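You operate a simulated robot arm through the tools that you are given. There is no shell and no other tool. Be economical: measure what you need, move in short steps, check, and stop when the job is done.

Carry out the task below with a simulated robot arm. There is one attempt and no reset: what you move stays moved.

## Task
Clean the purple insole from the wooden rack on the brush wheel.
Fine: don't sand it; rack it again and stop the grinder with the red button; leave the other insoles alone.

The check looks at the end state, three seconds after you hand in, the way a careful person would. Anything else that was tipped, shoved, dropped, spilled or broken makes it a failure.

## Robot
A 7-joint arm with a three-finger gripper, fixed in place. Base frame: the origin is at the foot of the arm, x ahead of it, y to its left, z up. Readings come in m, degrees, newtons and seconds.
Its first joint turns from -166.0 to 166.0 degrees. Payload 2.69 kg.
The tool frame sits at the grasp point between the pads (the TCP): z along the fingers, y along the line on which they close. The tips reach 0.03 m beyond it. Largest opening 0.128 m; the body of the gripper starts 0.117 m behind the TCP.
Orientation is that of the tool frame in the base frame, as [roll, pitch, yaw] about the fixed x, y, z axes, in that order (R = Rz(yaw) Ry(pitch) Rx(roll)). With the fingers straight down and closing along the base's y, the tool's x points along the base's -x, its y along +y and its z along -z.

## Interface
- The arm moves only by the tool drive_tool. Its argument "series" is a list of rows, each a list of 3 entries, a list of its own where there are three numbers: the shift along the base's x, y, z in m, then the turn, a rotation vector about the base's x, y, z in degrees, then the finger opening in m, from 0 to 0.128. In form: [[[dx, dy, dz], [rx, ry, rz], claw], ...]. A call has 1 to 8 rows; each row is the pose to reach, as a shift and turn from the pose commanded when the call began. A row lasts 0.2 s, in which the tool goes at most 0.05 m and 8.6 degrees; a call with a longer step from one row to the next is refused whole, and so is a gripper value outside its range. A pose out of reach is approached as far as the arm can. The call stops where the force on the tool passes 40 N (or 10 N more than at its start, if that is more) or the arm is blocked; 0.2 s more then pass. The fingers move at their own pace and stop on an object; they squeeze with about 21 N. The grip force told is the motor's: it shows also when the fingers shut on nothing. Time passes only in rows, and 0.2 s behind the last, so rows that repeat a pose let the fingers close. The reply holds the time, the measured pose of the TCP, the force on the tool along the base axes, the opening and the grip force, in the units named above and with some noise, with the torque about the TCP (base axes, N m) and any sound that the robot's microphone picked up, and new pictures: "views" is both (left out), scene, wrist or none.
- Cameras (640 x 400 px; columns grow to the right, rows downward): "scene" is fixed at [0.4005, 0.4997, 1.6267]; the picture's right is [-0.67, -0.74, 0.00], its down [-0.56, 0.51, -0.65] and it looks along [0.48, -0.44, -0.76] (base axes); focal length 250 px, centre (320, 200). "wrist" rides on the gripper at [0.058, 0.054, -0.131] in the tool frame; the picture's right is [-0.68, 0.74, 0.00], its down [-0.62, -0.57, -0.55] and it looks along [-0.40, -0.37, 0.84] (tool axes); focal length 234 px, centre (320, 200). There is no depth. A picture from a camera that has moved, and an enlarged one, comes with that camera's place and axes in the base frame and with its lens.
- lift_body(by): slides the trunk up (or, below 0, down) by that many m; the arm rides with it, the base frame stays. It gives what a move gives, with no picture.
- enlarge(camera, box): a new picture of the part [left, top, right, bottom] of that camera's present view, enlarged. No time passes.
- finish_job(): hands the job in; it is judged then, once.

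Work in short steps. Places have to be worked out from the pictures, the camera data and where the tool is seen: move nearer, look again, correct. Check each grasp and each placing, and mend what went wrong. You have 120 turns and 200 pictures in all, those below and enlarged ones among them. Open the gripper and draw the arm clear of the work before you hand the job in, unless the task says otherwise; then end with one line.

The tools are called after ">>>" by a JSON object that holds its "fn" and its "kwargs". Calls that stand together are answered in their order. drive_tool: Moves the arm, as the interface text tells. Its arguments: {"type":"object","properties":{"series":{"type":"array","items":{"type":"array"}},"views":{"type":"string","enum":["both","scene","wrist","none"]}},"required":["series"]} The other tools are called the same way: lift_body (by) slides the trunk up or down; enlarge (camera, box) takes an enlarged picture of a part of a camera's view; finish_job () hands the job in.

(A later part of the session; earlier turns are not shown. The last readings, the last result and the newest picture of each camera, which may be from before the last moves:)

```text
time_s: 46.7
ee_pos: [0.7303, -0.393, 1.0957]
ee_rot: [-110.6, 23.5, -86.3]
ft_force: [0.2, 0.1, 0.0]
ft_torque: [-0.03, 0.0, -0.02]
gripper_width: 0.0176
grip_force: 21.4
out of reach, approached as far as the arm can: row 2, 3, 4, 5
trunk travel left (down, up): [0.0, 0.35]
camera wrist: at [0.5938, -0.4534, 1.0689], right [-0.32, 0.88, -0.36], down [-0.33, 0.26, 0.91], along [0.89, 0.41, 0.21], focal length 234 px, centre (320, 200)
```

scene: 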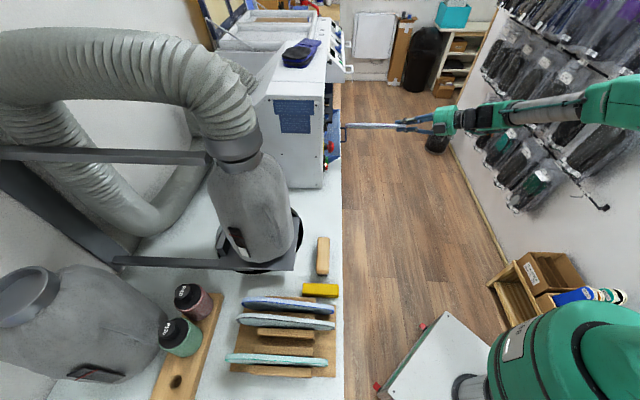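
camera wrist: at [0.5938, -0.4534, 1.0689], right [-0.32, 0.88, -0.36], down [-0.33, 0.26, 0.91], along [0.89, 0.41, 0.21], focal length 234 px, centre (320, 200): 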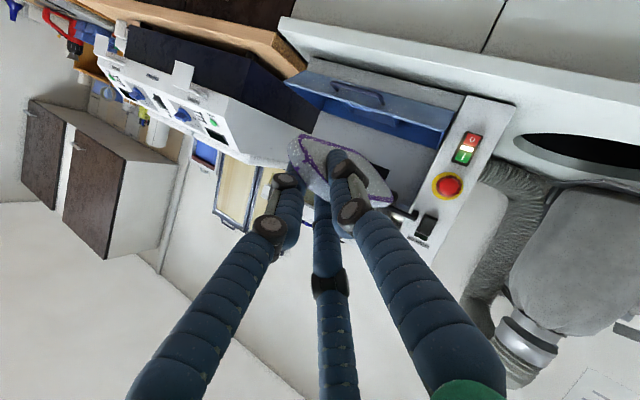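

Lowering helped (19° now). Being farther out should help more, so I move forward to just before the bar and roll as far as possible there.

>>> {"fn": "drive_tool", "kwargs": {"series": [[[0.029, 0.036, -0.01], [0, 0, 0], 0.0], [[0.058, 0.072, -0.02], [0, 0, 0], 0.0], [[0.087, 0.108, -0.026], [0, 0, 0], 0.0], [[0.087, 0.108, -0.026], [-5.45, -6.12, 0], 0.0], [[0.087, 0.108, -0.026], [-10.9, -12.25, 0], 0.0], [[0.087, 0.108, -0.026], [-16.35, -18.4, 0], 0.0]], "views": "both"}}

>>> {"fn": "enlarge", "kwargs": {"camera": "wrist", "box": [270, 80, 510, 260]}}

>>> {"fn": "enlarge", "kwargs": {"camera": "scene", "box": [310, 70, 450, 160]}}

```text
time_s: 48.1
ee_pos: [0.8231, -0.2876, 1.0783]
ee_rot: [-111.2, 23.7, -86.5]
ft_force: [-0.5, 0.6, -0.3]
ft_torque: [0.0, 0.03, 0.0]
gripper_width: 0.0177
grip_force: 20.8
out of reach, approached as far as the arm can: row 2, 3, 4, 5, 6
trunk travel left (down, up): [0.0, 0.35]
camera wrist: at [0.6846, -0.347, 1.0527], right [-0.32, 0.88, -0.36], down [-0.32, 0.25, 0.91], along [0.89, 0.41, 0.2], focal length 234 px, centre (320, 200)
```

scene: 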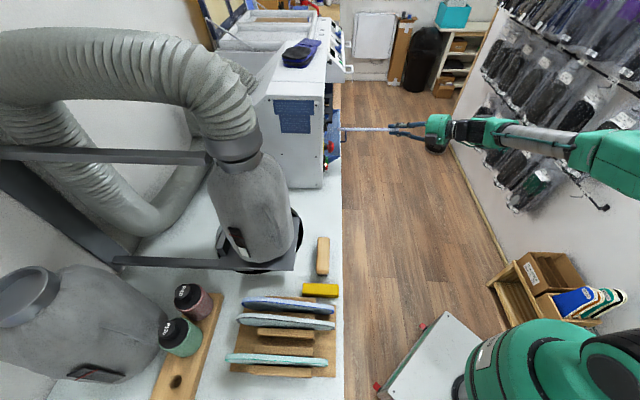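
wrist: 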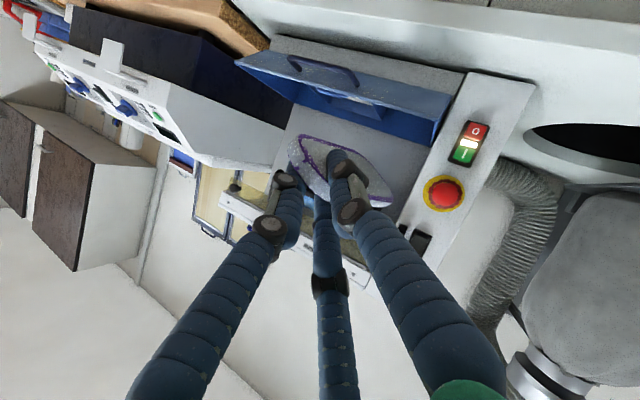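

```text
2.22 times, centred on (390, 170) of wrist
camera zoom: at [0.6846, -0.347, 1.0527], right [-0.32, 0.88, -0.36], down [-0.32, 0.25, 0.91], along [0.89, 0.41, 0.2], focal length 520 px, centre (164, 267)
```

zoom: 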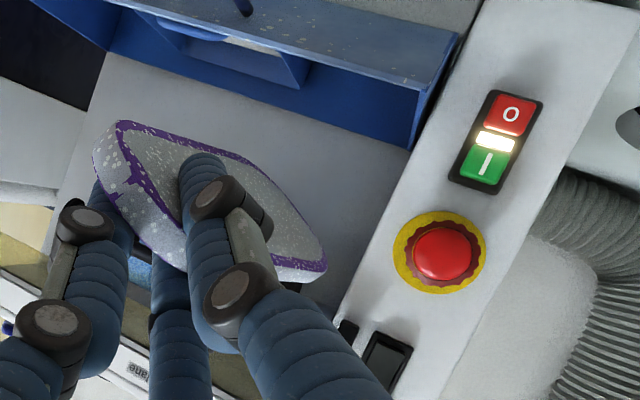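

```text
4.44 times, centred on (380, 115) of scene
camera zoom: at [0.4005, 0.4997, 1.6267], right [-0.67, -0.74, 0.0], down [-0.56, 0.51, -0.65], along [0.48, -0.44, -0.76], focal length 1109 px, centre (53, 578)
```

zoom: 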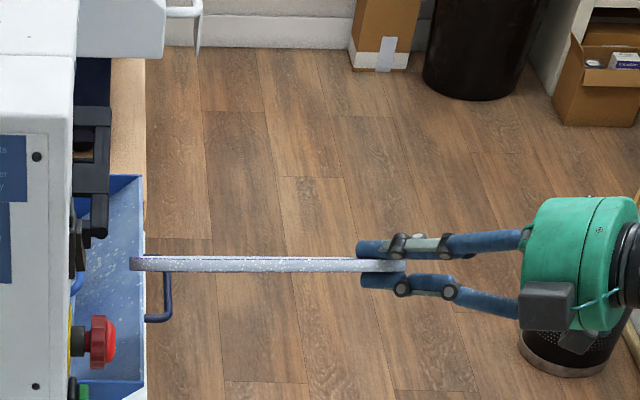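

The roll limit stays near 60°. Before sweeping, I zoom on the edge that faces the scene camera now to see the exact shape of the cleaned patch.

>>> {"fn": "enlarge", "kwargs": {"camera": "scene", "box": [336, 120, 360, 138]}}

>>> {"fn": "enlarge", "kwargs": {"camera": "scene", "box": [358, 120, 398, 138]}}

>>> {"fn": "enlarge", "kwargs": {"camera": "wrist", "box": [280, 120, 400, 220]}}

```text
16.00 times, centred on (348, 129) of scene
camera zoom: at [0.4005, 0.4997, 1.6267], right [-0.67, -0.74, 0.0], down [-0.56, 0.51, -0.65], along [0.48, -0.44, -0.76], focal length 3994 px, centre (-128, 1336)
```

zoom: 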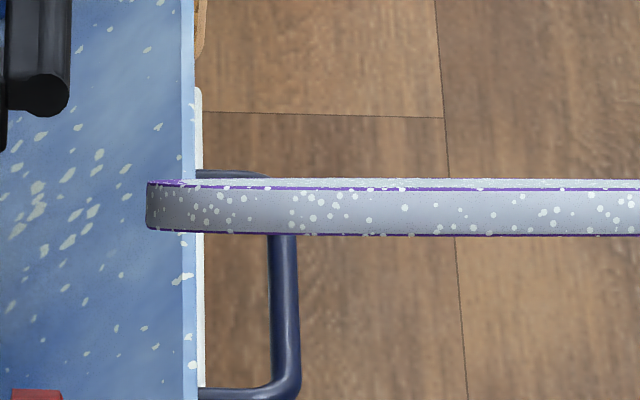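

```text
16.00 times, centred on (378, 129) of scene
camera zoom: at [0.4005, 0.4997, 1.6267], right [-0.67, -0.74, 0.0], down [-0.56, 0.51, -0.65], along [0.48, -0.44, -0.76], focal length 3994 px, centre (-608, 1336)
```

zoom: 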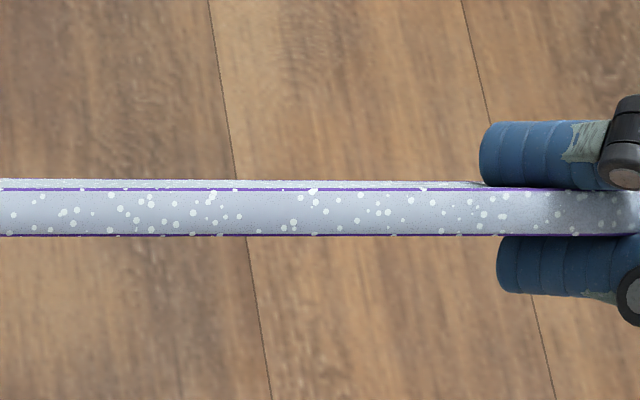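

```text
4.00 times, centred on (340, 170) of wrist
camera zoom: at [0.6846, -0.347, 1.0527], right [-0.32, 0.88, -0.36], down [-0.32, 0.25, 0.91], along [0.89, 0.41, 0.2], focal length 937 px, centre (240, 320)
```

zoom: 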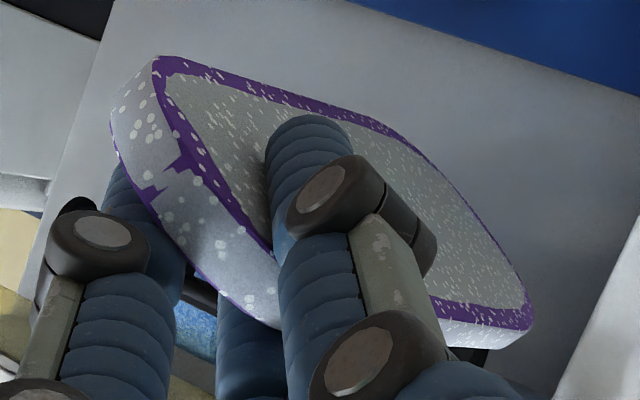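

The dots are not obviously reduced, so cleaning may need longer contact. I slide the insole under the bar again in this rolled pose, line it up with the wheel and raise it to contact for a longer stroke.

>>> {"fn": "drive_tool", "kwargs": {"series": [[[0.0224, -0.02, -0.005], [0, 0, 0], 0.0], [[0.049, 0.01, -0.005], [0, 0, 0], 0.0], [[0.076, 0.04, -0.005], [0, 0, 0], 0.0], [[0.102, 0.07, -0.005], [0, 0, 0], 0.0]], "views": "both"}}

>>> {"fn": "enlarge", "kwargs": {"camera": "wrist", "box": [270, 100, 470, 260]}}

>>> {"fn": "enlarge", "kwargs": {"camera": "scene", "box": [310, 80, 410, 150]}}

```text
time_s: 49.1
ee_pos: [0.9239, -0.2166, 1.0743]
ee_rot: [-111.1, 23.7, -86.5]
ft_force: [-0.4, -0.6, -0.7]
ft_torque: [-0.01, 0.05, 0.03]
gripper_width: 0.0176
grip_force: 20.9
trunk travel left (down, up): [0.0, 0.35]
camera wrist: at [0.7855, -0.2777, 1.048], right [-0.32, 0.88, -0.36], down [-0.32, 0.25, 0.91], along [0.89, 0.41, 0.2], focal length 234 px, centre (320, 200)
```

scene: 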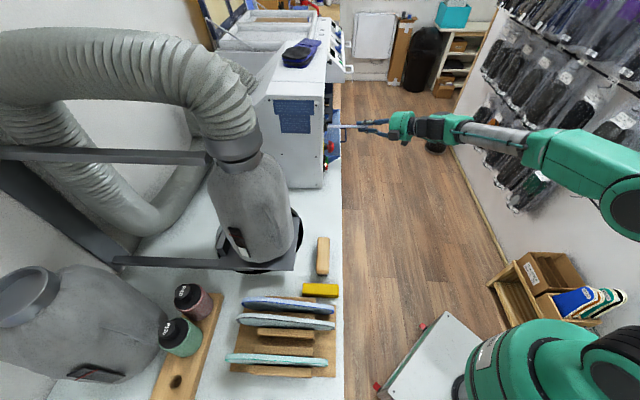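
wrist: 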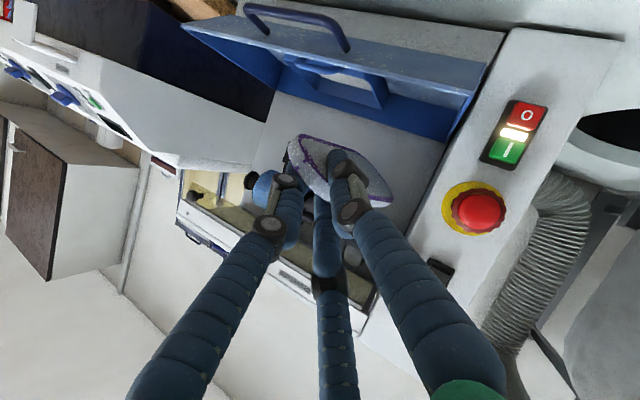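

```text
2.50 times, centred on (370, 180) of wrist
camera zoom: at [0.7855, -0.2777, 1.048], right [-0.32, 0.88, -0.36], down [-0.32, 0.25, 0.91], along [0.89, 0.41, 0.2], focal length 585 px, centre (195, 250)
```

zoom: 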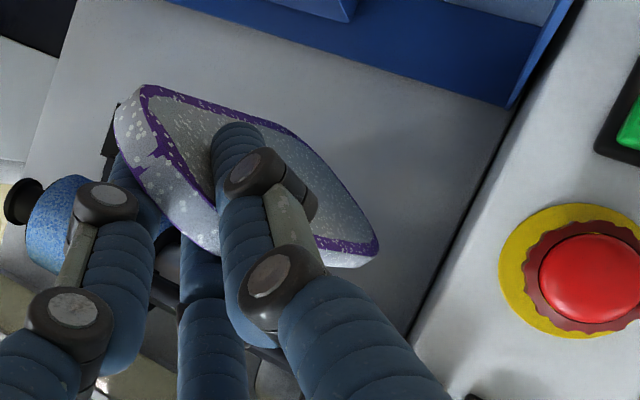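

```text
5.71 times, centred on (360, 115) of scene
camera zoom: at [0.4005, 0.4997, 1.6267], right [-0.67, -0.74, 0.0], down [-0.56, 0.51, -0.65], along [0.48, -0.44, -0.76], focal length 1426 px, centre (91, 686)
```

zoom: 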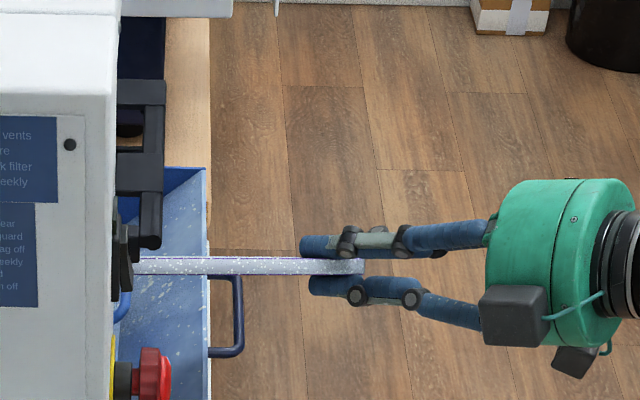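

Aligned with the wheel. I raise in 4 mm steps to contact and hold.

>>> {"fn": "drive_tool", "kwargs": {"series": [[[0, 0, 0.005], [0, 0, 0], 0.0], [[0, 0, 0.009], [0, 0, 0], 0.0], [[0, 0, 0.013], [0, 0, 0], 0.0], [[0, 0, 0.017], [0, 0, 0], 0.0], [[0, 0, 0.017], [0, 0, 0], 0.0]], "views": "none"}}

```text
time_s: 50.3
ee_pos: [0.924, -0.2183, 1.0909]
ee_rot: [-111.2, 23.7, -86.5]
ft_force: [0.1, -0.3, 0.3]
ft_torque: [-0.03, -0.01, -0.01]
gripper_width: 0.0175
grip_force: 20.9
trunk travel left (down, up): [0.0, 0.35]
```

No contact yet; I continue to raise.

>>> {"fn": "drive_tool", "kwargs": {"series": [[[0, 0, 0.004], [0, 0, 0], 0.0], [[0, 0, 0.008], [0, 0, 0], 0.0], [[0, 0, 0.012], [0, 0, 0], 0.0], [[0, 0, 0.012], [0, 0, 0], 0.0]], "views": "wrist"}}

>>> {"fn": "enlarge", "kwargs": {"camera": "wrist", "box": [270, 100, 470, 260]}}

```text
time_s: 51.3
ee_pos: [0.9241, -0.2176, 1.1034]
ee_rot: [-111.2, 23.7, -86.5]
ft_force: [0.7, 1.5, -3.3]
ft_torque: [-0.74, 0.56, 0.13]
gripper_width: 0.0174
grip_force: 20.9
trunk travel left (down, up): [0.0, 0.35]
camera wrist: at [0.7867, -0.2776, 1.0762], right [-0.32, 0.88, -0.36], down [-0.32, 0.25, 0.91], along [0.89, 0.41, 0.2], focal length 234 px, centre (320, 200)
```

wrist: 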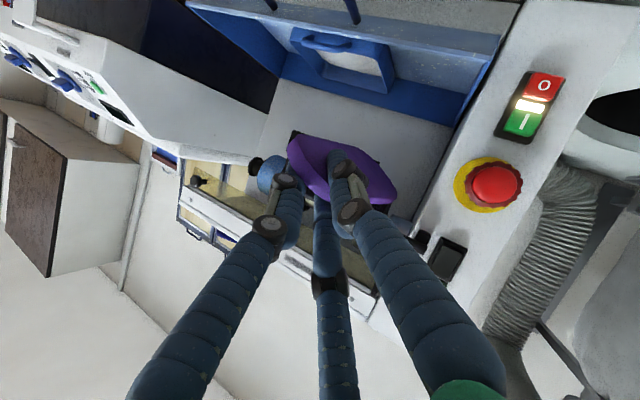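

```text
2.50 times, centred on (370, 180) of wrist
camera zoom: at [0.7867, -0.2776, 1.0762], right [-0.32, 0.88, -0.36], down [-0.32, 0.25, 0.91], along [0.89, 0.41, 0.2], focal length 585 px, centre (195, 250)
```

zoom: 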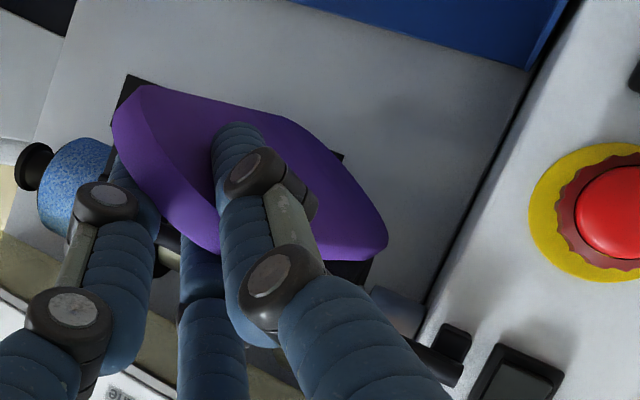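

The insole has turned plain clean purple all over: it is clean. I lower away from the wheel and withdraw straight out.

>>> {"fn": "drive_tool", "kwargs": {"series": [[[0, 0, -0.015], [0, 0, 0], 0.0], [[0, 0, -0.03], [0, 0, 0], 0.0], [[-0.03, -0.033, -0.03], [0, 0, 0], 0.0], [[-0.06, -0.067, -0.03], [0, 0, 0], 0.0], [[-0.09, -0.1, -0.03], [0, 0, 0], 0.0], [[-0.12, -0.134, -0.01], [0, 0, 0], 0.0], [[-0.14, -0.156, 0.02], [0, 0, 0], 0.0]], "views": "both"}}

>>> {"fn": "enlarge", "kwargs": {"camera": "scene", "box": [310, 70, 450, 160]}}

```text
time_s: 52.9
ee_pos: [0.7839, -0.3754, 1.1223]
ee_rot: [-111.3, 23.8, -86.5]
ft_force: [0.5, -0.1, -1.5]
ft_torque: [-0.02, -0.04, 0.01]
gripper_width: 0.0178
grip_force: 20.9
trunk travel left (down, up): [0.0, 0.35]
camera wrist: at [0.6467, -0.4346, 1.0959], right [-0.32, 0.88, -0.36], down [-0.32, 0.25, 0.91], along [0.89, 0.41, 0.2], focal length 234 px, centre (320, 200)
```

scene: 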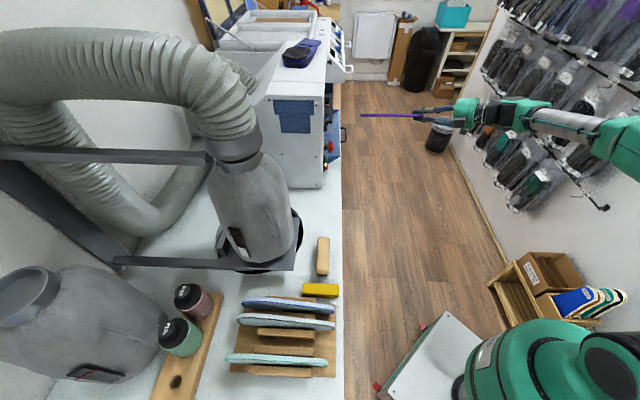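
wrist: 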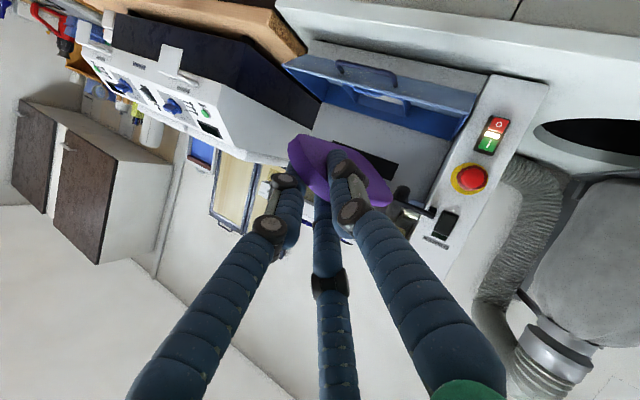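

```text
4.44 times, centred on (380, 115) of scene
camera zoom: at [0.4005, 0.4997, 1.6267], right [-0.67, -0.74, 0.0], down [-0.56, 0.51, -0.65], along [0.48, -0.44, -0.76], focal length 1109 px, centre (53, 578)
```

zoom: 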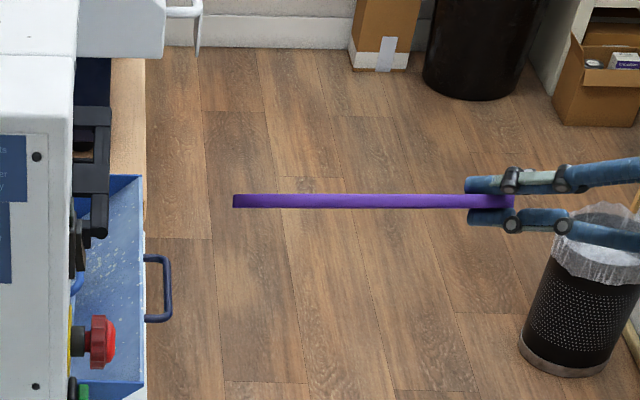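

Clean. Now I raise the trunk back up by 0.15 and roll the insole back to the upright racking orientation.

>>> {"fn": "lift_body", "kwargs": {"by": 0.15}}

>>> {"fn": "drive_tool", "kwargs": {"series": [[[0, 0, -0.02], [5, 5.6, 0], 0.0], [[0, 0, -0.04], [10, 11.2, 0], 0.0], [[0, 0, -0.06], [15, 16.8, 0], 0.0], [[0, 0, -0.08], [20, 22.4, 0], 0.0], [[0, 0, -0.1], [25, 28, 0], 0.0], [[0, 0, -0.12], [30, 33.6, 0], 0.0], [[0, 0, -0.14], [35, 39.2, 0], 0.0], [[0, 0, -0.15], [39.9, 44.8, 0], 0.0]], "views": "both"}}

>>> {"fn": "enlarge", "kwargs": {"camera": "scene", "box": [330, 70, 470, 160]}}

```text
time_s: 54.7
ee_pos: [0.7845, -0.3731, 1.2737]
ee_rot: [-111.2, 23.7, -86.6]
ft_force: [-0.2, 0.2, -0.6]
ft_torque: [-0.01, 0.03, -0.01]
gripper_width: 0.0176
grip_force: 20.7
trunk travel left (down, up): [-0.15, 0.2]
```

```text
time_s: 56.5
ee_pos: [0.7843, -0.3737, 1.123]
ee_rot: [177.6, 49.7, -133.9]
ft_force: [-0.2, 0.1, -0.4]
ft_torque: [-0.06, 0.01, -0.05]
gripper_width: 0.0175
grip_force: 21.6
trunk travel left (down, up): [-0.15, 0.2]
camera wrist: at [0.6536, -0.4399, 1.1641], right [-0.24, 0.81, 0.54], down [0.42, -0.41, 0.81], along [0.87, 0.42, -0.24], focal length 234 px, centre (320, 200)
```

scene: 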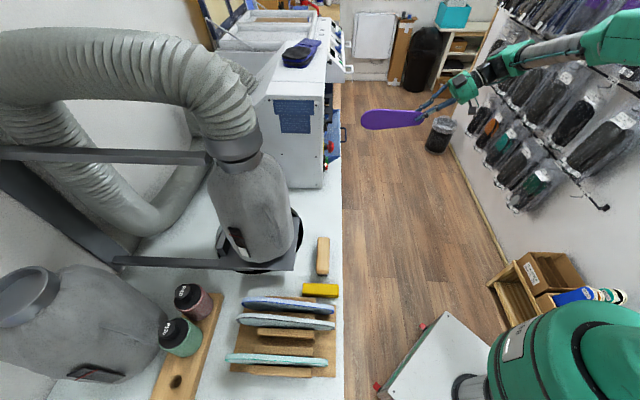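
wrist: 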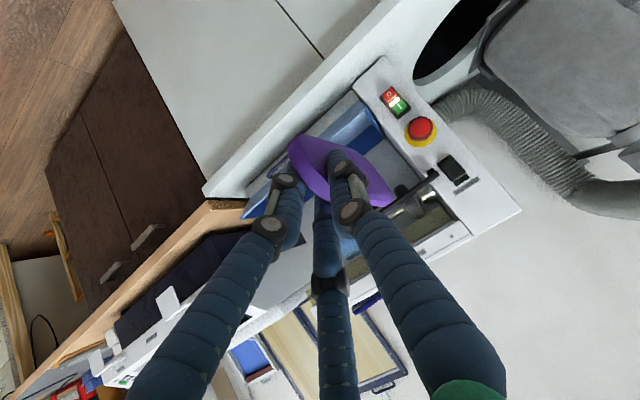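

```text
4.44 times, centred on (400, 115) of scene
camera zoom: at [0.4005, 0.4997, 1.6267], right [-0.67, -0.74, 0.0], down [-0.56, 0.51, -0.65], along [0.48, -0.44, -0.76], focal length 1109 px, centre (-36, 578)
```

zoom: 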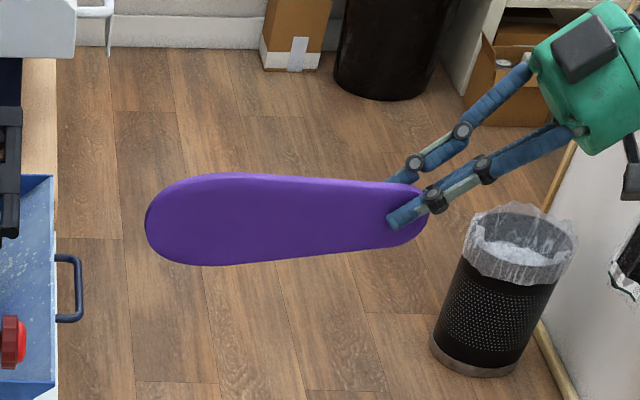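

Relative to the fresh lift, the insole has pivoted about 4.5° toe-down in the grip. I correct with a 4.5° pitch-up and a small roll, then retrace the path to the rack.

>>> {"fn": "drive_tool", "kwargs": {"series": [[[-0.02, 0.04, 0], [4.3, -1.9, 0], 0.0], [[-0.04, 0.08, 0], [4.3, -1.9, 0], 0.0], [[-0.06, 0.12, 0], [4.3, -1.9, 0], 0.0], [[-0.08, 0.16, 0], [4.3, -1.9, 0], 0.0], [[-0.1, 0.2, 0], [4.3, -1.9, 0], 0.0], [[-0.12, 0.24, 0], [4.3, -1.9, 0], 0.0], [[-0.14, 0.28, 0], [4.3, -1.9, 0], 0.0], [[-0.159, 0.3236, 0], [4.3, -1.9, 0], 0.0]], "views": "none"}}

>>> {"fn": "drive_tool", "kwargs": {"series": [[[-0.0275, 0.035, 0], [0, 0, 0], 0.0], [[-0.055, 0.07, 0], [0, 0, 0], 0.0], [[-0.0825, 0.105, 0], [0, 0, 0], 0.0], [[-0.11, 0.14, 0], [0, 0, 0], 0.0], [[-0.1375, 0.175, 0], [0, 0, 0], 0.0], [[-0.165, 0.21, 0], [0, 0, 0], 0.0], [[-0.1925, 0.246, 0], [0, 0, 0], 0.0], [[-0.2194, 0.281, 0], [0, 0, 0], 0.0]], "views": "scene"}}

>>> {"fn": "enlarge", "kwargs": {"camera": "scene", "box": [220, 250, 440, 390]}}

```text
time_s: 58.3
ee_pos: [0.6251, -0.0502, 1.1243]
ee_rot: [175.2, 54.3, -135.9]
ft_force: [1.7, 0.2, 0.2]
ft_torque: [0.02, 0.0, 0.0]
gripper_width: 0.0175
grip_force: 21.3
trunk travel left (down, up): [-0.15, 0.2]
```

```text
time_s: 60.1
ee_pos: [0.4054, 0.2316, 1.1241]
ee_rot: [175.2, 54.3, -135.9]
ft_force: [0.5, 1.1, -0.5]
ft_torque: [-0.01, 0.04, 0.01]
gripper_width: 0.0175
grip_force: 21.1
trunk travel left (down, up): [-0.15, 0.2]
```

scene: 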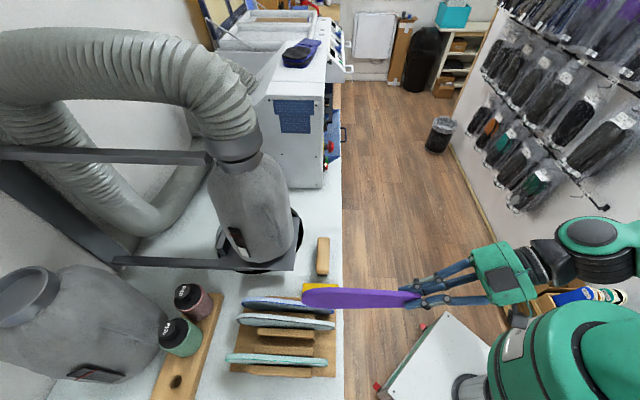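

```text
2.86 times, centred on (330, 320) of scene
camera zoom: at [0.4005, 0.4997, 1.6267], right [-0.67, -0.74, 0.0], down [-0.56, 0.51, -0.65], along [0.48, -0.44, -0.76], focal length 713 px, centre (291, -143)
```

zoom: 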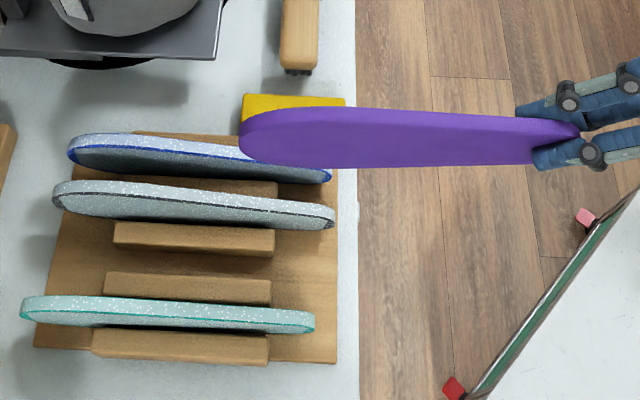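

Roll and yaw are off by ~3°, so I correct both while moving above the purple slot.

>>> {"fn": "drive_tool", "kwargs": {"series": [[[0, 0, 0], [-2.4, -1.6, -3.3], 0.0], [[0.023, 0.04, 0], [-2.4, -1.6, -3.3], 0.0], [[0.046, 0.08, 0], [-2.4, -1.6, -3.3], 0.0], [[0.069, 0.12, 0], [-2.4, -1.6, -3.3], 0.0], [[0.092, 0.159, -0.01], [-2.4, -1.6, -3.3], 0.0]], "views": "both"}}

>>> {"fn": "enlarge", "kwargs": {"camera": "scene", "box": [200, 250, 400, 390]}}

```text
time_s: 61.3
ee_pos: [0.4984, 0.3902, 1.114]
ee_rot: [179.8, 53.7, -135.4]
ft_force: [-0.4, -0.1, 0.3]
ft_torque: [-0.04, 0.01, -0.03]
gripper_width: 0.0176
grip_force: 21.0
trunk travel left (down, up): [-0.15, 0.2]
camera wrist: at [0.361, 0.331, 1.1441], right [-0.23, 0.8, 0.55], down [0.34, -0.46, 0.82], along [0.91, 0.38, -0.17], focal length 234 px, centre (320, 200)
```

scene: 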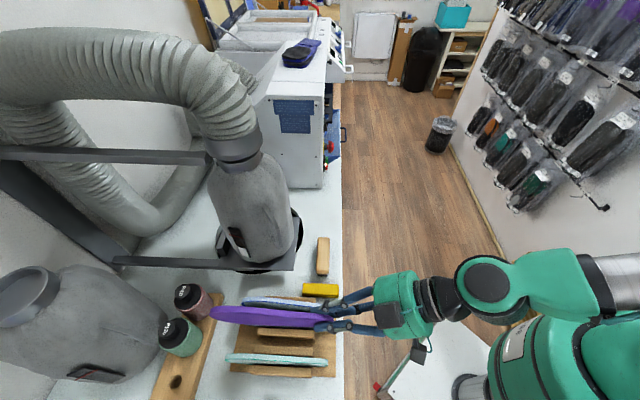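
wrist: 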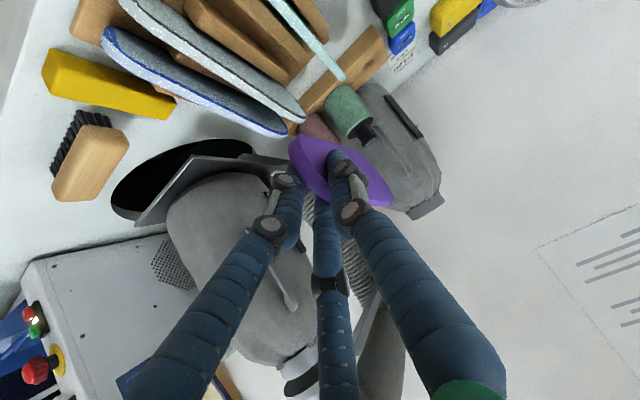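

```text
2.86 times, centred on (300, 320) of scene
camera zoom: at [0.4005, 0.4997, 1.6267], right [-0.67, -0.74, 0.0], down [-0.56, 0.51, -0.65], along [0.48, -0.44, -0.76], focal length 713 px, centre (377, -143)
```

zoom: 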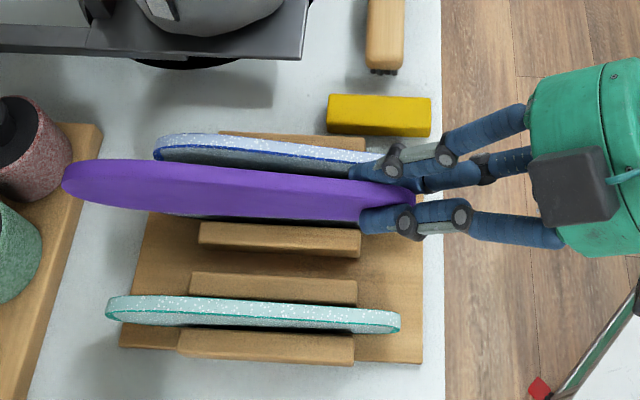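

Only a 2° yaw remains versus the fresh-lift picture. I correct it and descend to just above the slot.

>>> {"fn": "drive_tool", "kwargs": {"series": [[[-0.001, 0, -0.02], [0, 0, 2], 0.0], [[-0.001, 0, -0.06], [0, 0, 2], 0.0], [[-0.001, 0, -0.1], [0, 0, 2], 0.0], [[-0.001, 0, -0.13], [0, 0, 2], 0.0], [[-0.001, 0, -0.145], [0, 0, 2], 0.0]], "views": "both"}}

>>> {"fn": "enlarge", "kwargs": {"camera": "scene", "box": [220, 290, 380, 390]}}

>>> {"fn": "enlarge", "kwargs": {"camera": "wrist", "box": [200, 60, 440, 220]}}

```text
time_s: 62.5
ee_pos: [0.4966, 0.3903, 0.9678]
ee_rot: [-179.9, 53.7, -133.4]
ft_force: [0.1, -0.7, 0.4]
ft_torque: [-0.06, 0.06, 0.04]
gripper_width: 0.0177
grip_force: 21.2
trunk travel left (down, up): [-0.15, 0.2]
camera wrist: at [0.3622, 0.3255, 0.9983], right [-0.26, 0.8, 0.55], down [0.36, -0.44, 0.82], along [0.9, 0.41, -0.17], focal length 234 px, centre (320, 200)
```

scene: 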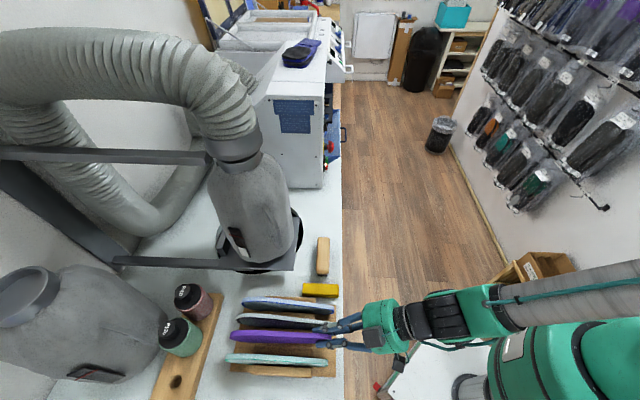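
wrist: 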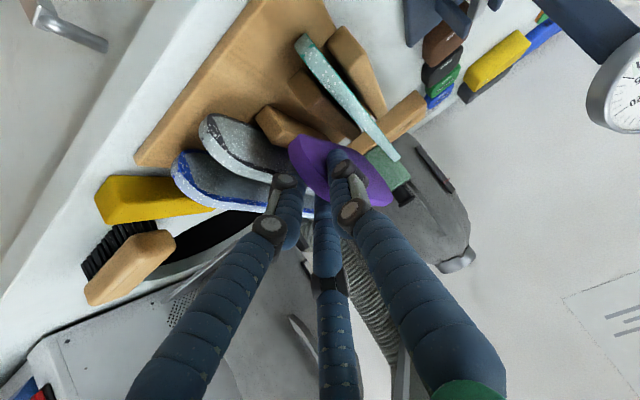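

```text
4.00 times, centred on (300, 340) of scene
camera zoom: at [0.4005, 0.4997, 1.6267], right [-0.67, -0.74, 0.0], down [-0.56, 0.51, -0.65], along [0.48, -0.44, -0.76], focal length 998 px, centre (400, -360)
```

zoom: 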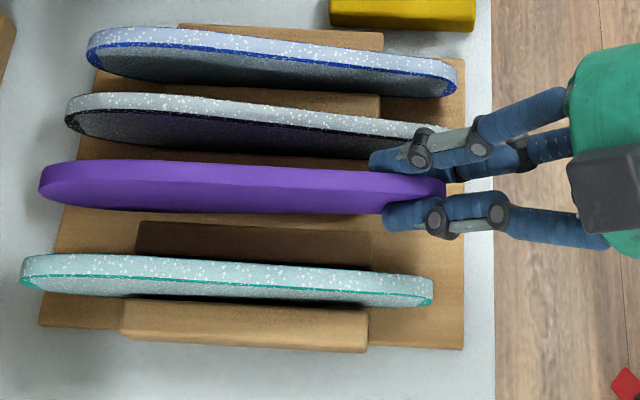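

```text
2.50 times, centred on (320, 140) of wrist
camera zoom: at [0.3622, 0.3255, 0.9983], right [-0.26, 0.8, 0.55], down [0.36, -0.44, 0.82], along [0.9, 0.41, -0.17], focal length 585 px, centre (320, 350)
```

zoom: 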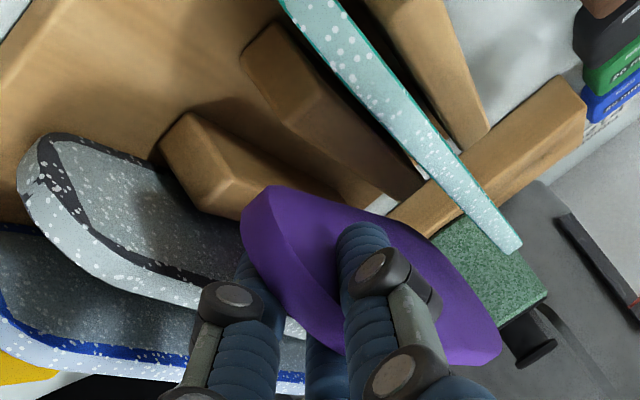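

Purple hangs over its slot, toe about 1° off toward the teal side. I trim the yaw and lower gradually.

>>> {"fn": "drive_tool", "kwargs": {"series": [[[0, 0, -0.01], [0, 0, -1.1], 0.0], [[0, 0, -0.02], [0, 0, -1.1], 0.0], [[0, 0, -0.03], [0, 0, -1.1], 0.0]], "views": "none"}}

>>> {"fn": "enlarge", "kwargs": {"camera": "scene", "box": [220, 290, 380, 390]}}

```text
time_s: 63.3
ee_pos: [0.4963, 0.389, 0.9389]
ee_rot: [-179.9, 53.7, -134.4]
ft_force: [0.5, 0.2, -0.8]
ft_torque: [-0.03, 0.02, 0.04]
gripper_width: 0.0176
grip_force: 20.9
trunk travel left (down, up): [-0.15, 0.2]
```

```text
4.00 times, centred on (300, 340) of scene
camera zoom: at [0.4005, 0.4997, 1.6267], right [-0.67, -0.74, 0.0], down [-0.56, 0.51, -0.65], along [0.48, -0.44, -0.76], focal length 998 px, centre (400, -360)
```

zoom: 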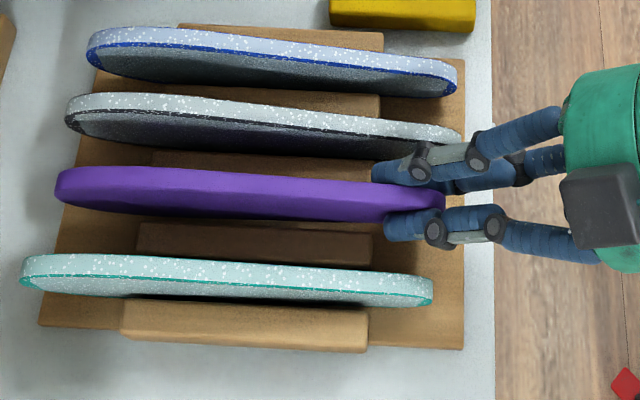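

No contact yet and alignment matches the original. I lower the last 2 cm in 5 mm steps.

>>> {"fn": "drive_tool", "kwargs": {"series": [[[0, 0, -0.006], [0, 0, 0], 0.0], [[0, 0, -0.011], [0, 0, 0], 0.0], [[0, 0, -0.016], [0, 0, 0], 0.0], [[0, 0, -0.02], [0, 0, 0], 0.0]], "views": "wrist"}}

>>> {"fn": "enlarge", "kwargs": {"camera": "scene", "box": [220, 290, 380, 390]}}

```text
time_s: 64.3
ee_pos: [0.4953, 0.3897, 0.9196]
ee_rot: [180.0, 53.6, -134.4]
ft_force: [-2.2, -2.3, 6.1]
ft_torque: [0.68, -0.59, 0.08]
gripper_width: 0.0177
grip_force: 20.8
trunk travel left (down, up): [-0.15, 0.2]
camera wrist: at [0.3605, 0.3274, 0.9498], right [-0.25, 0.8, 0.55], down [0.35, -0.45, 0.82], along [0.9, 0.39, -0.17], focal length 234 px, centre (320, 200)
```

wrist: 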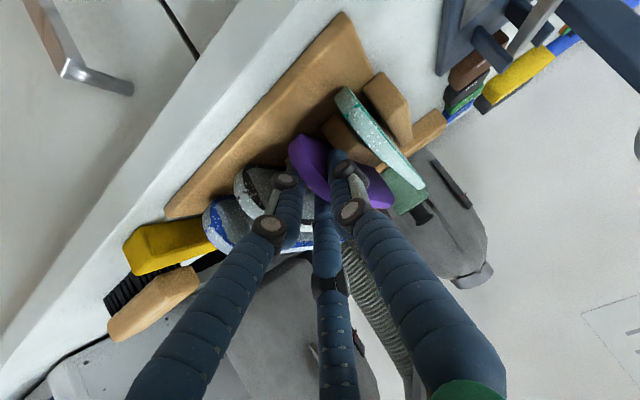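

```text
4.00 times, centred on (300, 340) of scene
camera zoom: at [0.4005, 0.4997, 1.6267], right [-0.67, -0.74, 0.0], down [-0.56, 0.51, -0.65], along [0.48, -0.44, -0.76], focal length 998 px, centre (400, -360)
```

zoom: 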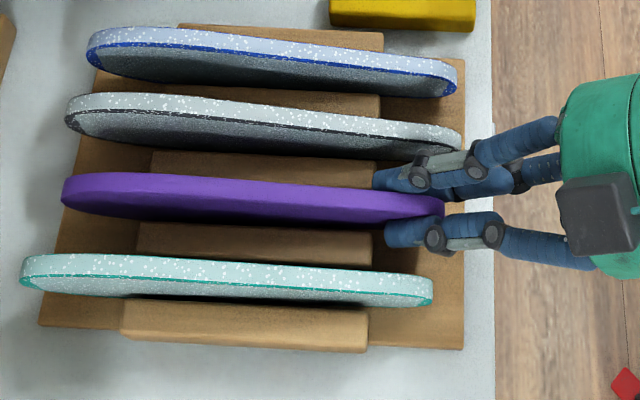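

Seated: toe end touches down and outline matches its original place. I release gently to 2.6 cm.

>>> {"fn": "drive_tool", "kwargs": {"series": [[[0, 0, 0], [0, 0, 0], 0.022], [[0, 0, 0], [0, 0, 0], 0.026], [[0, 0, 0], [0, 0, 0], 0.026]], "views": "wrist"}}

>>> {"fn": "enlarge", "kwargs": {"camera": "scene", "box": [220, 290, 380, 390]}}

>>> {"fn": "enlarge", "kwargs": {"camera": "wrist", "box": [200, 60, 440, 220]}}

```text
time_s: 65.1
ee_pos: [0.4958, 0.3886, 0.9186]
ee_rot: [179.9, 53.6, -134.4]
ft_force: [0.1, -0.1, 0.4]
ft_torque: [0.01, 0.02, 0.0]
gripper_width: 0.026
grip_force: 0.1
trunk travel left (down, up): [-0.15, 0.2]
camera wrist: at [0.3603, 0.3273, 0.9492], right [-0.25, 0.8, 0.55], down [0.35, -0.45, 0.82], along [0.9, 0.39, -0.17], focal length 234 px, centre (320, 200)
```

wrist: 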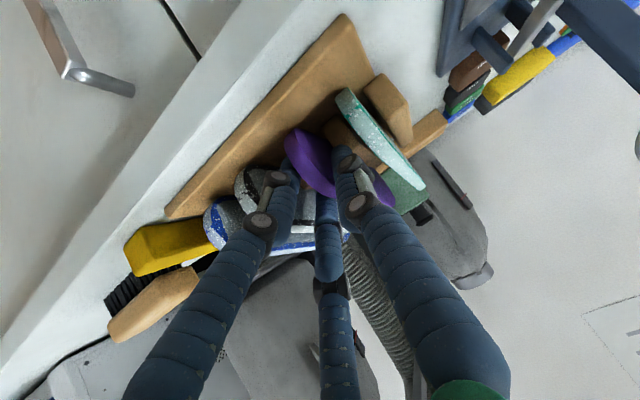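

```text
4.00 times, centred on (300, 340) of scene
camera zoom: at [0.4005, 0.4997, 1.6267], right [-0.67, -0.74, 0.0], down [-0.56, 0.51, -0.65], along [0.48, -0.44, -0.76], focal length 998 px, centre (400, -360)
```

zoom: 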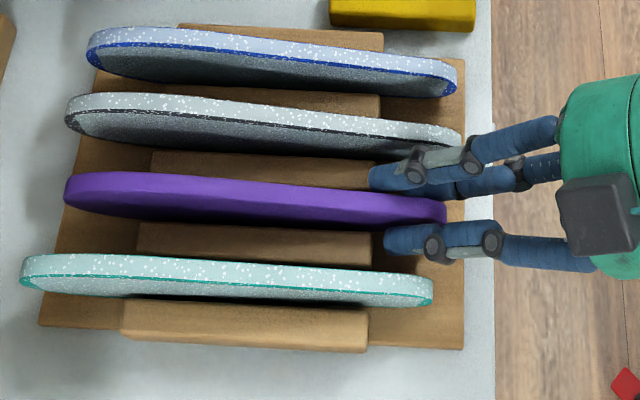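

```text
2.50 times, centred on (320, 140) of wrist
camera zoom: at [0.3603, 0.3273, 0.9492], right [-0.25, 0.8, 0.55], down [0.35, -0.45, 0.82], along [0.9, 0.39, -0.17], focal length 585 px, centre (320, 350)
```

zoom: 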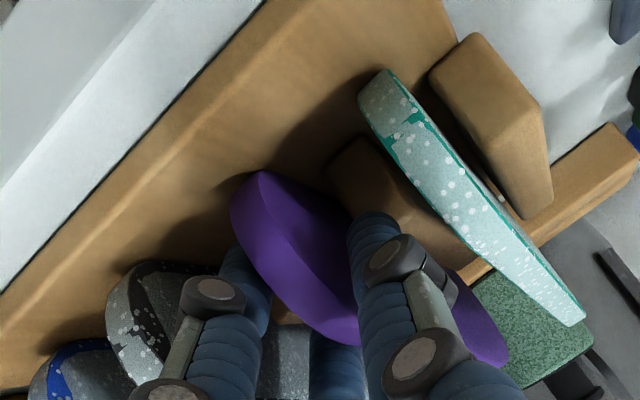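

Released and seated in its slot. I back out along the tool axis, then position in front of the teal insole to pull it back the ~1.2 cm I had pushed it.

>>> {"fn": "drive_tool", "kwargs": {"series": [[[-0.014, -0.0145, 0.015], [0, 0, 0], 0.026], [[-0.028, -0.029, 0.03], [0, 0, 0], 0.026], [[-0.042, -0.043, 0.045], [0, 0, 0], 0.026], [[-0.056, -0.0575, 0.059], [0, 0, 0], 0.026], [[-0.07, -0.04, 0.056], [0, 0, 0], 0.028], [[-0.085, -0.0216, 0.053], [0, 0, 0], 0.028]], "views": "both"}}

>>> {"fn": "enlarge", "kwargs": {"camera": "scene", "box": [220, 290, 380, 390]}}

>>> {"fn": "enlarge", "kwargs": {"camera": "wrist", "box": [200, 60, 440, 220]}}

```text
time_s: 66.5
ee_pos: [0.4213, 0.3547, 0.9753]
ee_rot: [179.4, 53.7, -134.4]
ft_force: [-0.4, 0.0, -0.4]
ft_torque: [-0.02, 0.0, 0.0]
gripper_width: 0.0284
grip_force: 0.1
out of reach, approached as far as the arm can: row 6
trunk travel left (down, up): [-0.15, 0.2]
camera wrist: at [0.286, 0.2917, 1.0054], right [-0.25, 0.8, 0.55], down [0.36, -0.45, 0.82], along [0.9, 0.4, -0.17], focal length 234 px, centre (320, 200)
```

scene: 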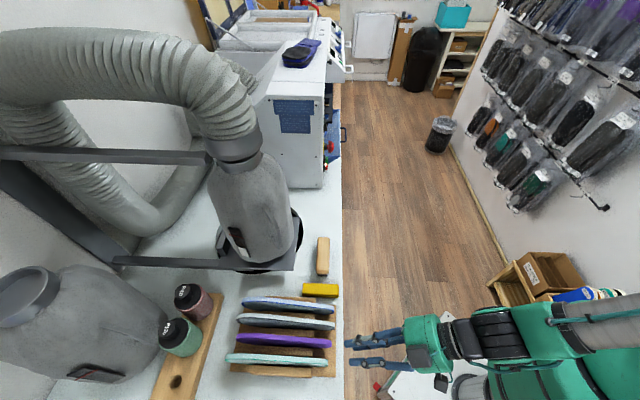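
wrist: 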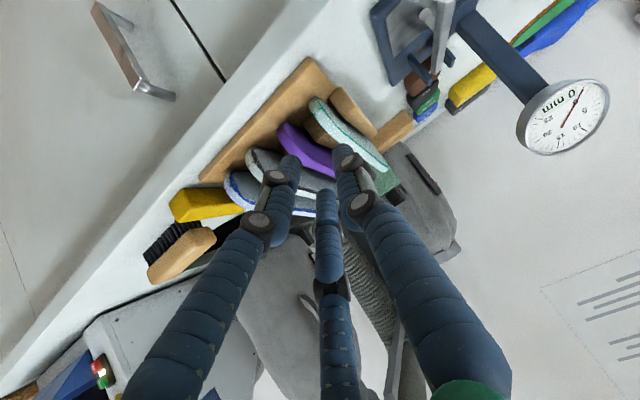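

```text
4.00 times, centred on (300, 340) of scene
camera zoom: at [0.4005, 0.4997, 1.6267], right [-0.67, -0.74, 0.0], down [-0.56, 0.51, -0.65], along [0.48, -0.44, -0.76], focal length 998 px, centre (400, -360)
```

zoom: 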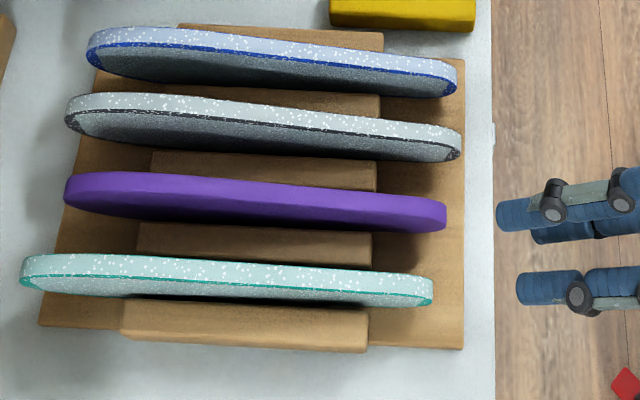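

```text
2.50 times, centred on (320, 140) of wrist
camera zoom: at [0.286, 0.2917, 1.0054], right [-0.25, 0.8, 0.55], down [0.36, -0.45, 0.82], along [0.9, 0.4, -0.17], focal length 585 px, centre (320, 350)
```

zoom: 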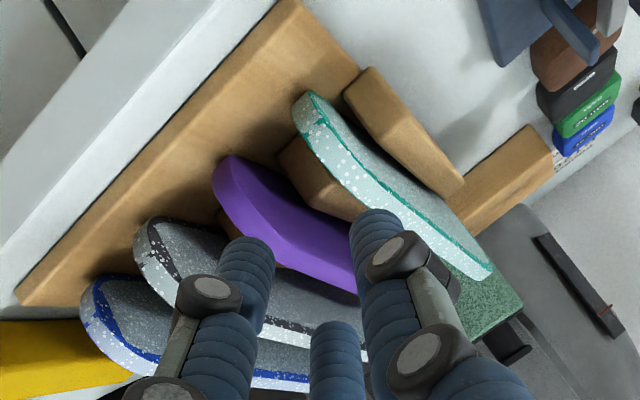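

Purple sits nicely. For teal the tool must be steeper here (too close to the base), so I pitch down 12° and shift over to line up with it.

>>> {"fn": "drive_tool", "kwargs": {"series": [[[0, 0, 0.01], [-4.5, 4, 0], 0.028], [[0, 0.005, 0.015], [-8.9, 8, 0], 0.028], [[0.001, 0.015, 0.015], [-8.9, 8, 0], 0.028], [[0.003, 0.026, 0.01], [-8.9, 8, 0], 0.028]], "views": "wrist"}}

>>> {"fn": "enlarge", "kwargs": {"camera": "scene", "box": [240, 290, 400, 390]}}

>>> {"fn": "enlarge", "kwargs": {"camera": "wrist", "box": [200, 60, 440, 220]}}

```text
time_s: 67.5
ee_pos: [0.4258, 0.3814, 0.9856]
ee_rot: [-179.3, 41.7, -133.9]
ft_force: [-0.2, -0.2, -0.5]
ft_torque: [0.0, -0.01, 0.01]
gripper_width: 0.028
grip_force: 0.0
trunk travel left (down, up): [-0.15, 0.2]
camera wrist: at [0.2954, 0.326, 1.0429], right [-0.18, 0.88, 0.44], down [0.47, -0.32, 0.82], along [0.87, 0.35, -0.35], focal length 234 px, centre (320, 200)
```

wrist: 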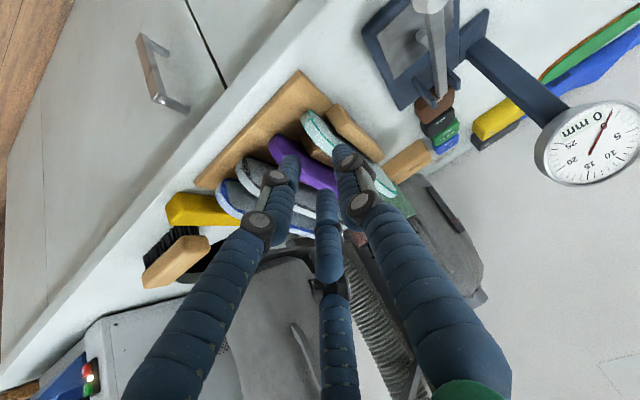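

```text
4.00 times, centred on (320, 340) of scene
camera zoom: at [0.4005, 0.4997, 1.6267], right [-0.67, -0.74, 0.0], down [-0.56, 0.51, -0.65], along [0.48, -0.44, -0.76], focal length 998 px, centre (320, -360)
```

zoom: 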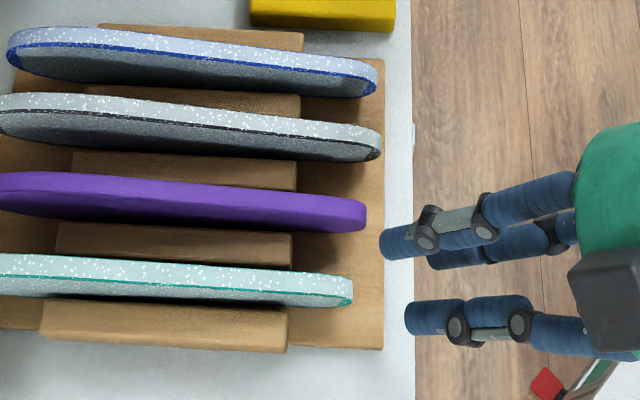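

```text
2.50 times, centred on (320, 140) of wrist
camera zoom: at [0.2954, 0.326, 1.0429], right [-0.18, 0.88, 0.44], down [0.47, -0.32, 0.82], along [0.87, 0.35, -0.35], focal length 585 px, centre (320, 350)
```

zoom: 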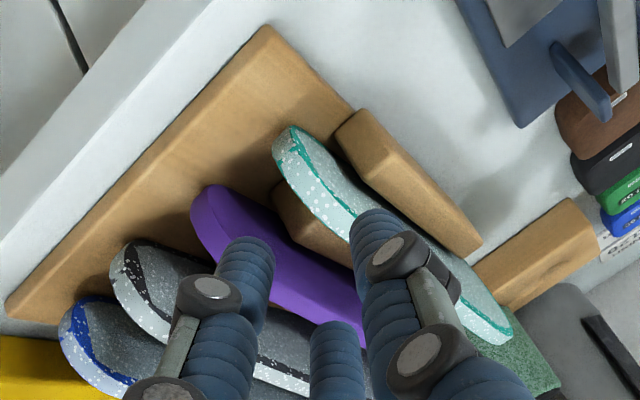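

Midline of the fingers is lined up with teal's heel within about 2 mm. I advance along the tool axis in steps.

>>> {"fn": "drive_tool", "kwargs": {"series": [[[0.012, 0.0125, -0.019], [0, 0, 0], 0.028], [[0.024, 0.025, -0.038], [0, 0, 0], 0.028], [[0.034, 0.0355, -0.053], [0, 0, 0], 0.028]], "views": "wrist"}}

>>> {"fn": "enlarge", "kwargs": {"camera": "scene", "box": [220, 290, 380, 390]}}

>>> {"fn": "enlarge", "kwargs": {"camera": "wrist", "box": [200, 60, 440, 220]}}

```text
time_s: 68.3
ee_pos: [0.4606, 0.4162, 0.9327]
ee_rot: [-179.9, 41.5, -133.8]
ft_force: [-0.3, -0.7, -0.3]
ft_torque: [0.04, -0.01, -0.01]
gripper_width: 0.0282
grip_force: 0.1
trunk travel left (down, up): [-0.15, 0.2]
camera wrist: at [0.3313, 0.3601, 0.9906], right [-0.18, 0.88, 0.45], down [0.47, -0.32, 0.82], along [0.86, 0.36, -0.36], focal length 234 px, centre (320, 200)
```

wrist: 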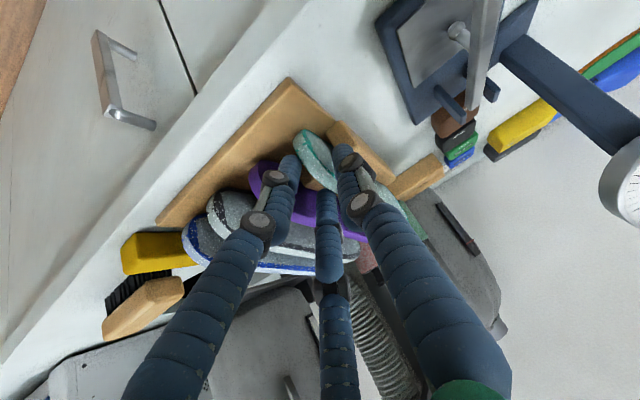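

```text
4.00 times, centred on (300, 340) of scene
camera zoom: at [0.4005, 0.4997, 1.6267], right [-0.67, -0.74, 0.0], down [-0.56, 0.51, -0.65], along [0.48, -0.44, -0.76], focal length 998 px, centre (400, -360)
```

zoom: 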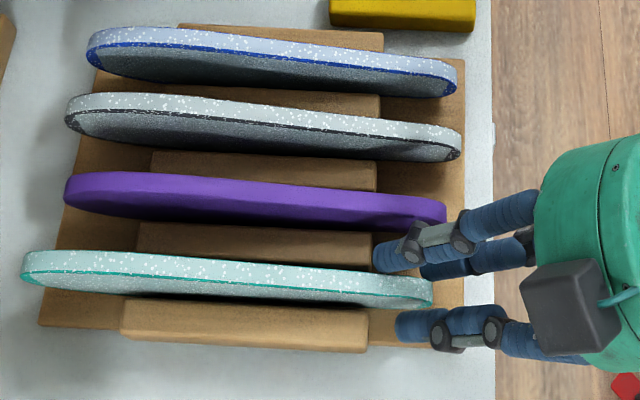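

```text
2.50 times, centred on (320, 140) of wrist
camera zoom: at [0.3313, 0.3601, 0.9906], right [-0.18, 0.88, 0.45], down [0.47, -0.32, 0.82], along [0.86, 0.36, -0.36], focal length 585 px, centre (320, 350)
```

zoom: 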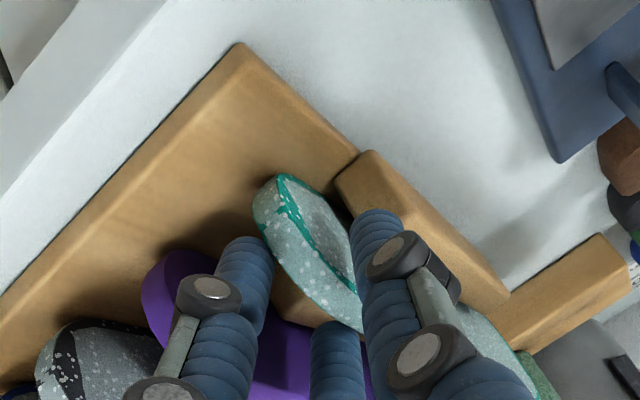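

Fingers straddle teal's heel. I go 1 cm deeper, then close.

>>> {"fn": "drive_tool", "kwargs": {"series": [[[0.004, 0.004, -0.005], [0, 0, 0], 0.028], [[0.007, 0.0075, -0.009], [0, 0, 0], 0.028], [[0.007, 0.0075, -0.009], [0, 0, 0], 0.0], [[0.007, 0.0075, -0.009], [0, 0, 0], 0.0]], "views": "wrist"}}

>>> {"fn": "enlarge", "kwargs": {"camera": "scene", "box": [220, 290, 380, 390]}}

```text
time_s: 69.3
ee_pos: [0.469, 0.4225, 0.9238]
ee_rot: [180.0, 41.4, -133.9]
ft_force: [0.1, 0.0, 0.5]
ft_torque: [-0.02, 0.02, -0.04]
gripper_width: 0.0179
grip_force: 21.1
trunk travel left (down, up): [-0.15, 0.2]
camera wrist: at [0.3394, 0.3663, 0.9824], right [-0.18, 0.88, 0.45], down [0.48, -0.32, 0.82], along [0.86, 0.36, -0.36], focal length 234 px, centre (320, 200)
```

wrist: 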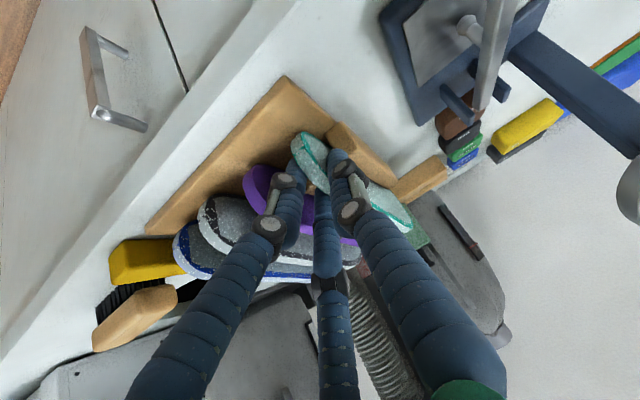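

```text
4.00 times, centred on (300, 340) of scene
camera zoom: at [0.4005, 0.4997, 1.6267], right [-0.67, -0.74, 0.0], down [-0.56, 0.51, -0.65], along [0.48, -0.44, -0.76], focal length 998 px, centre (400, -360)
```

zoom: 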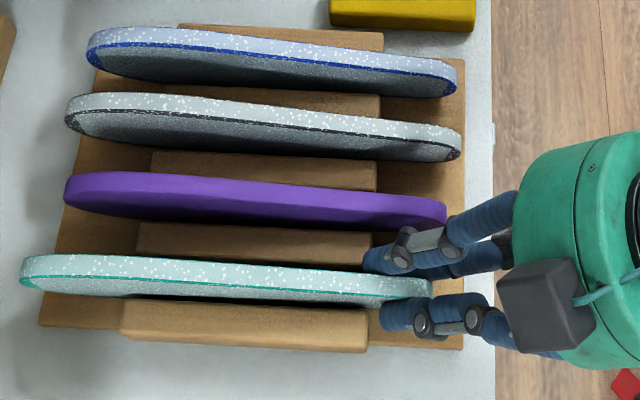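

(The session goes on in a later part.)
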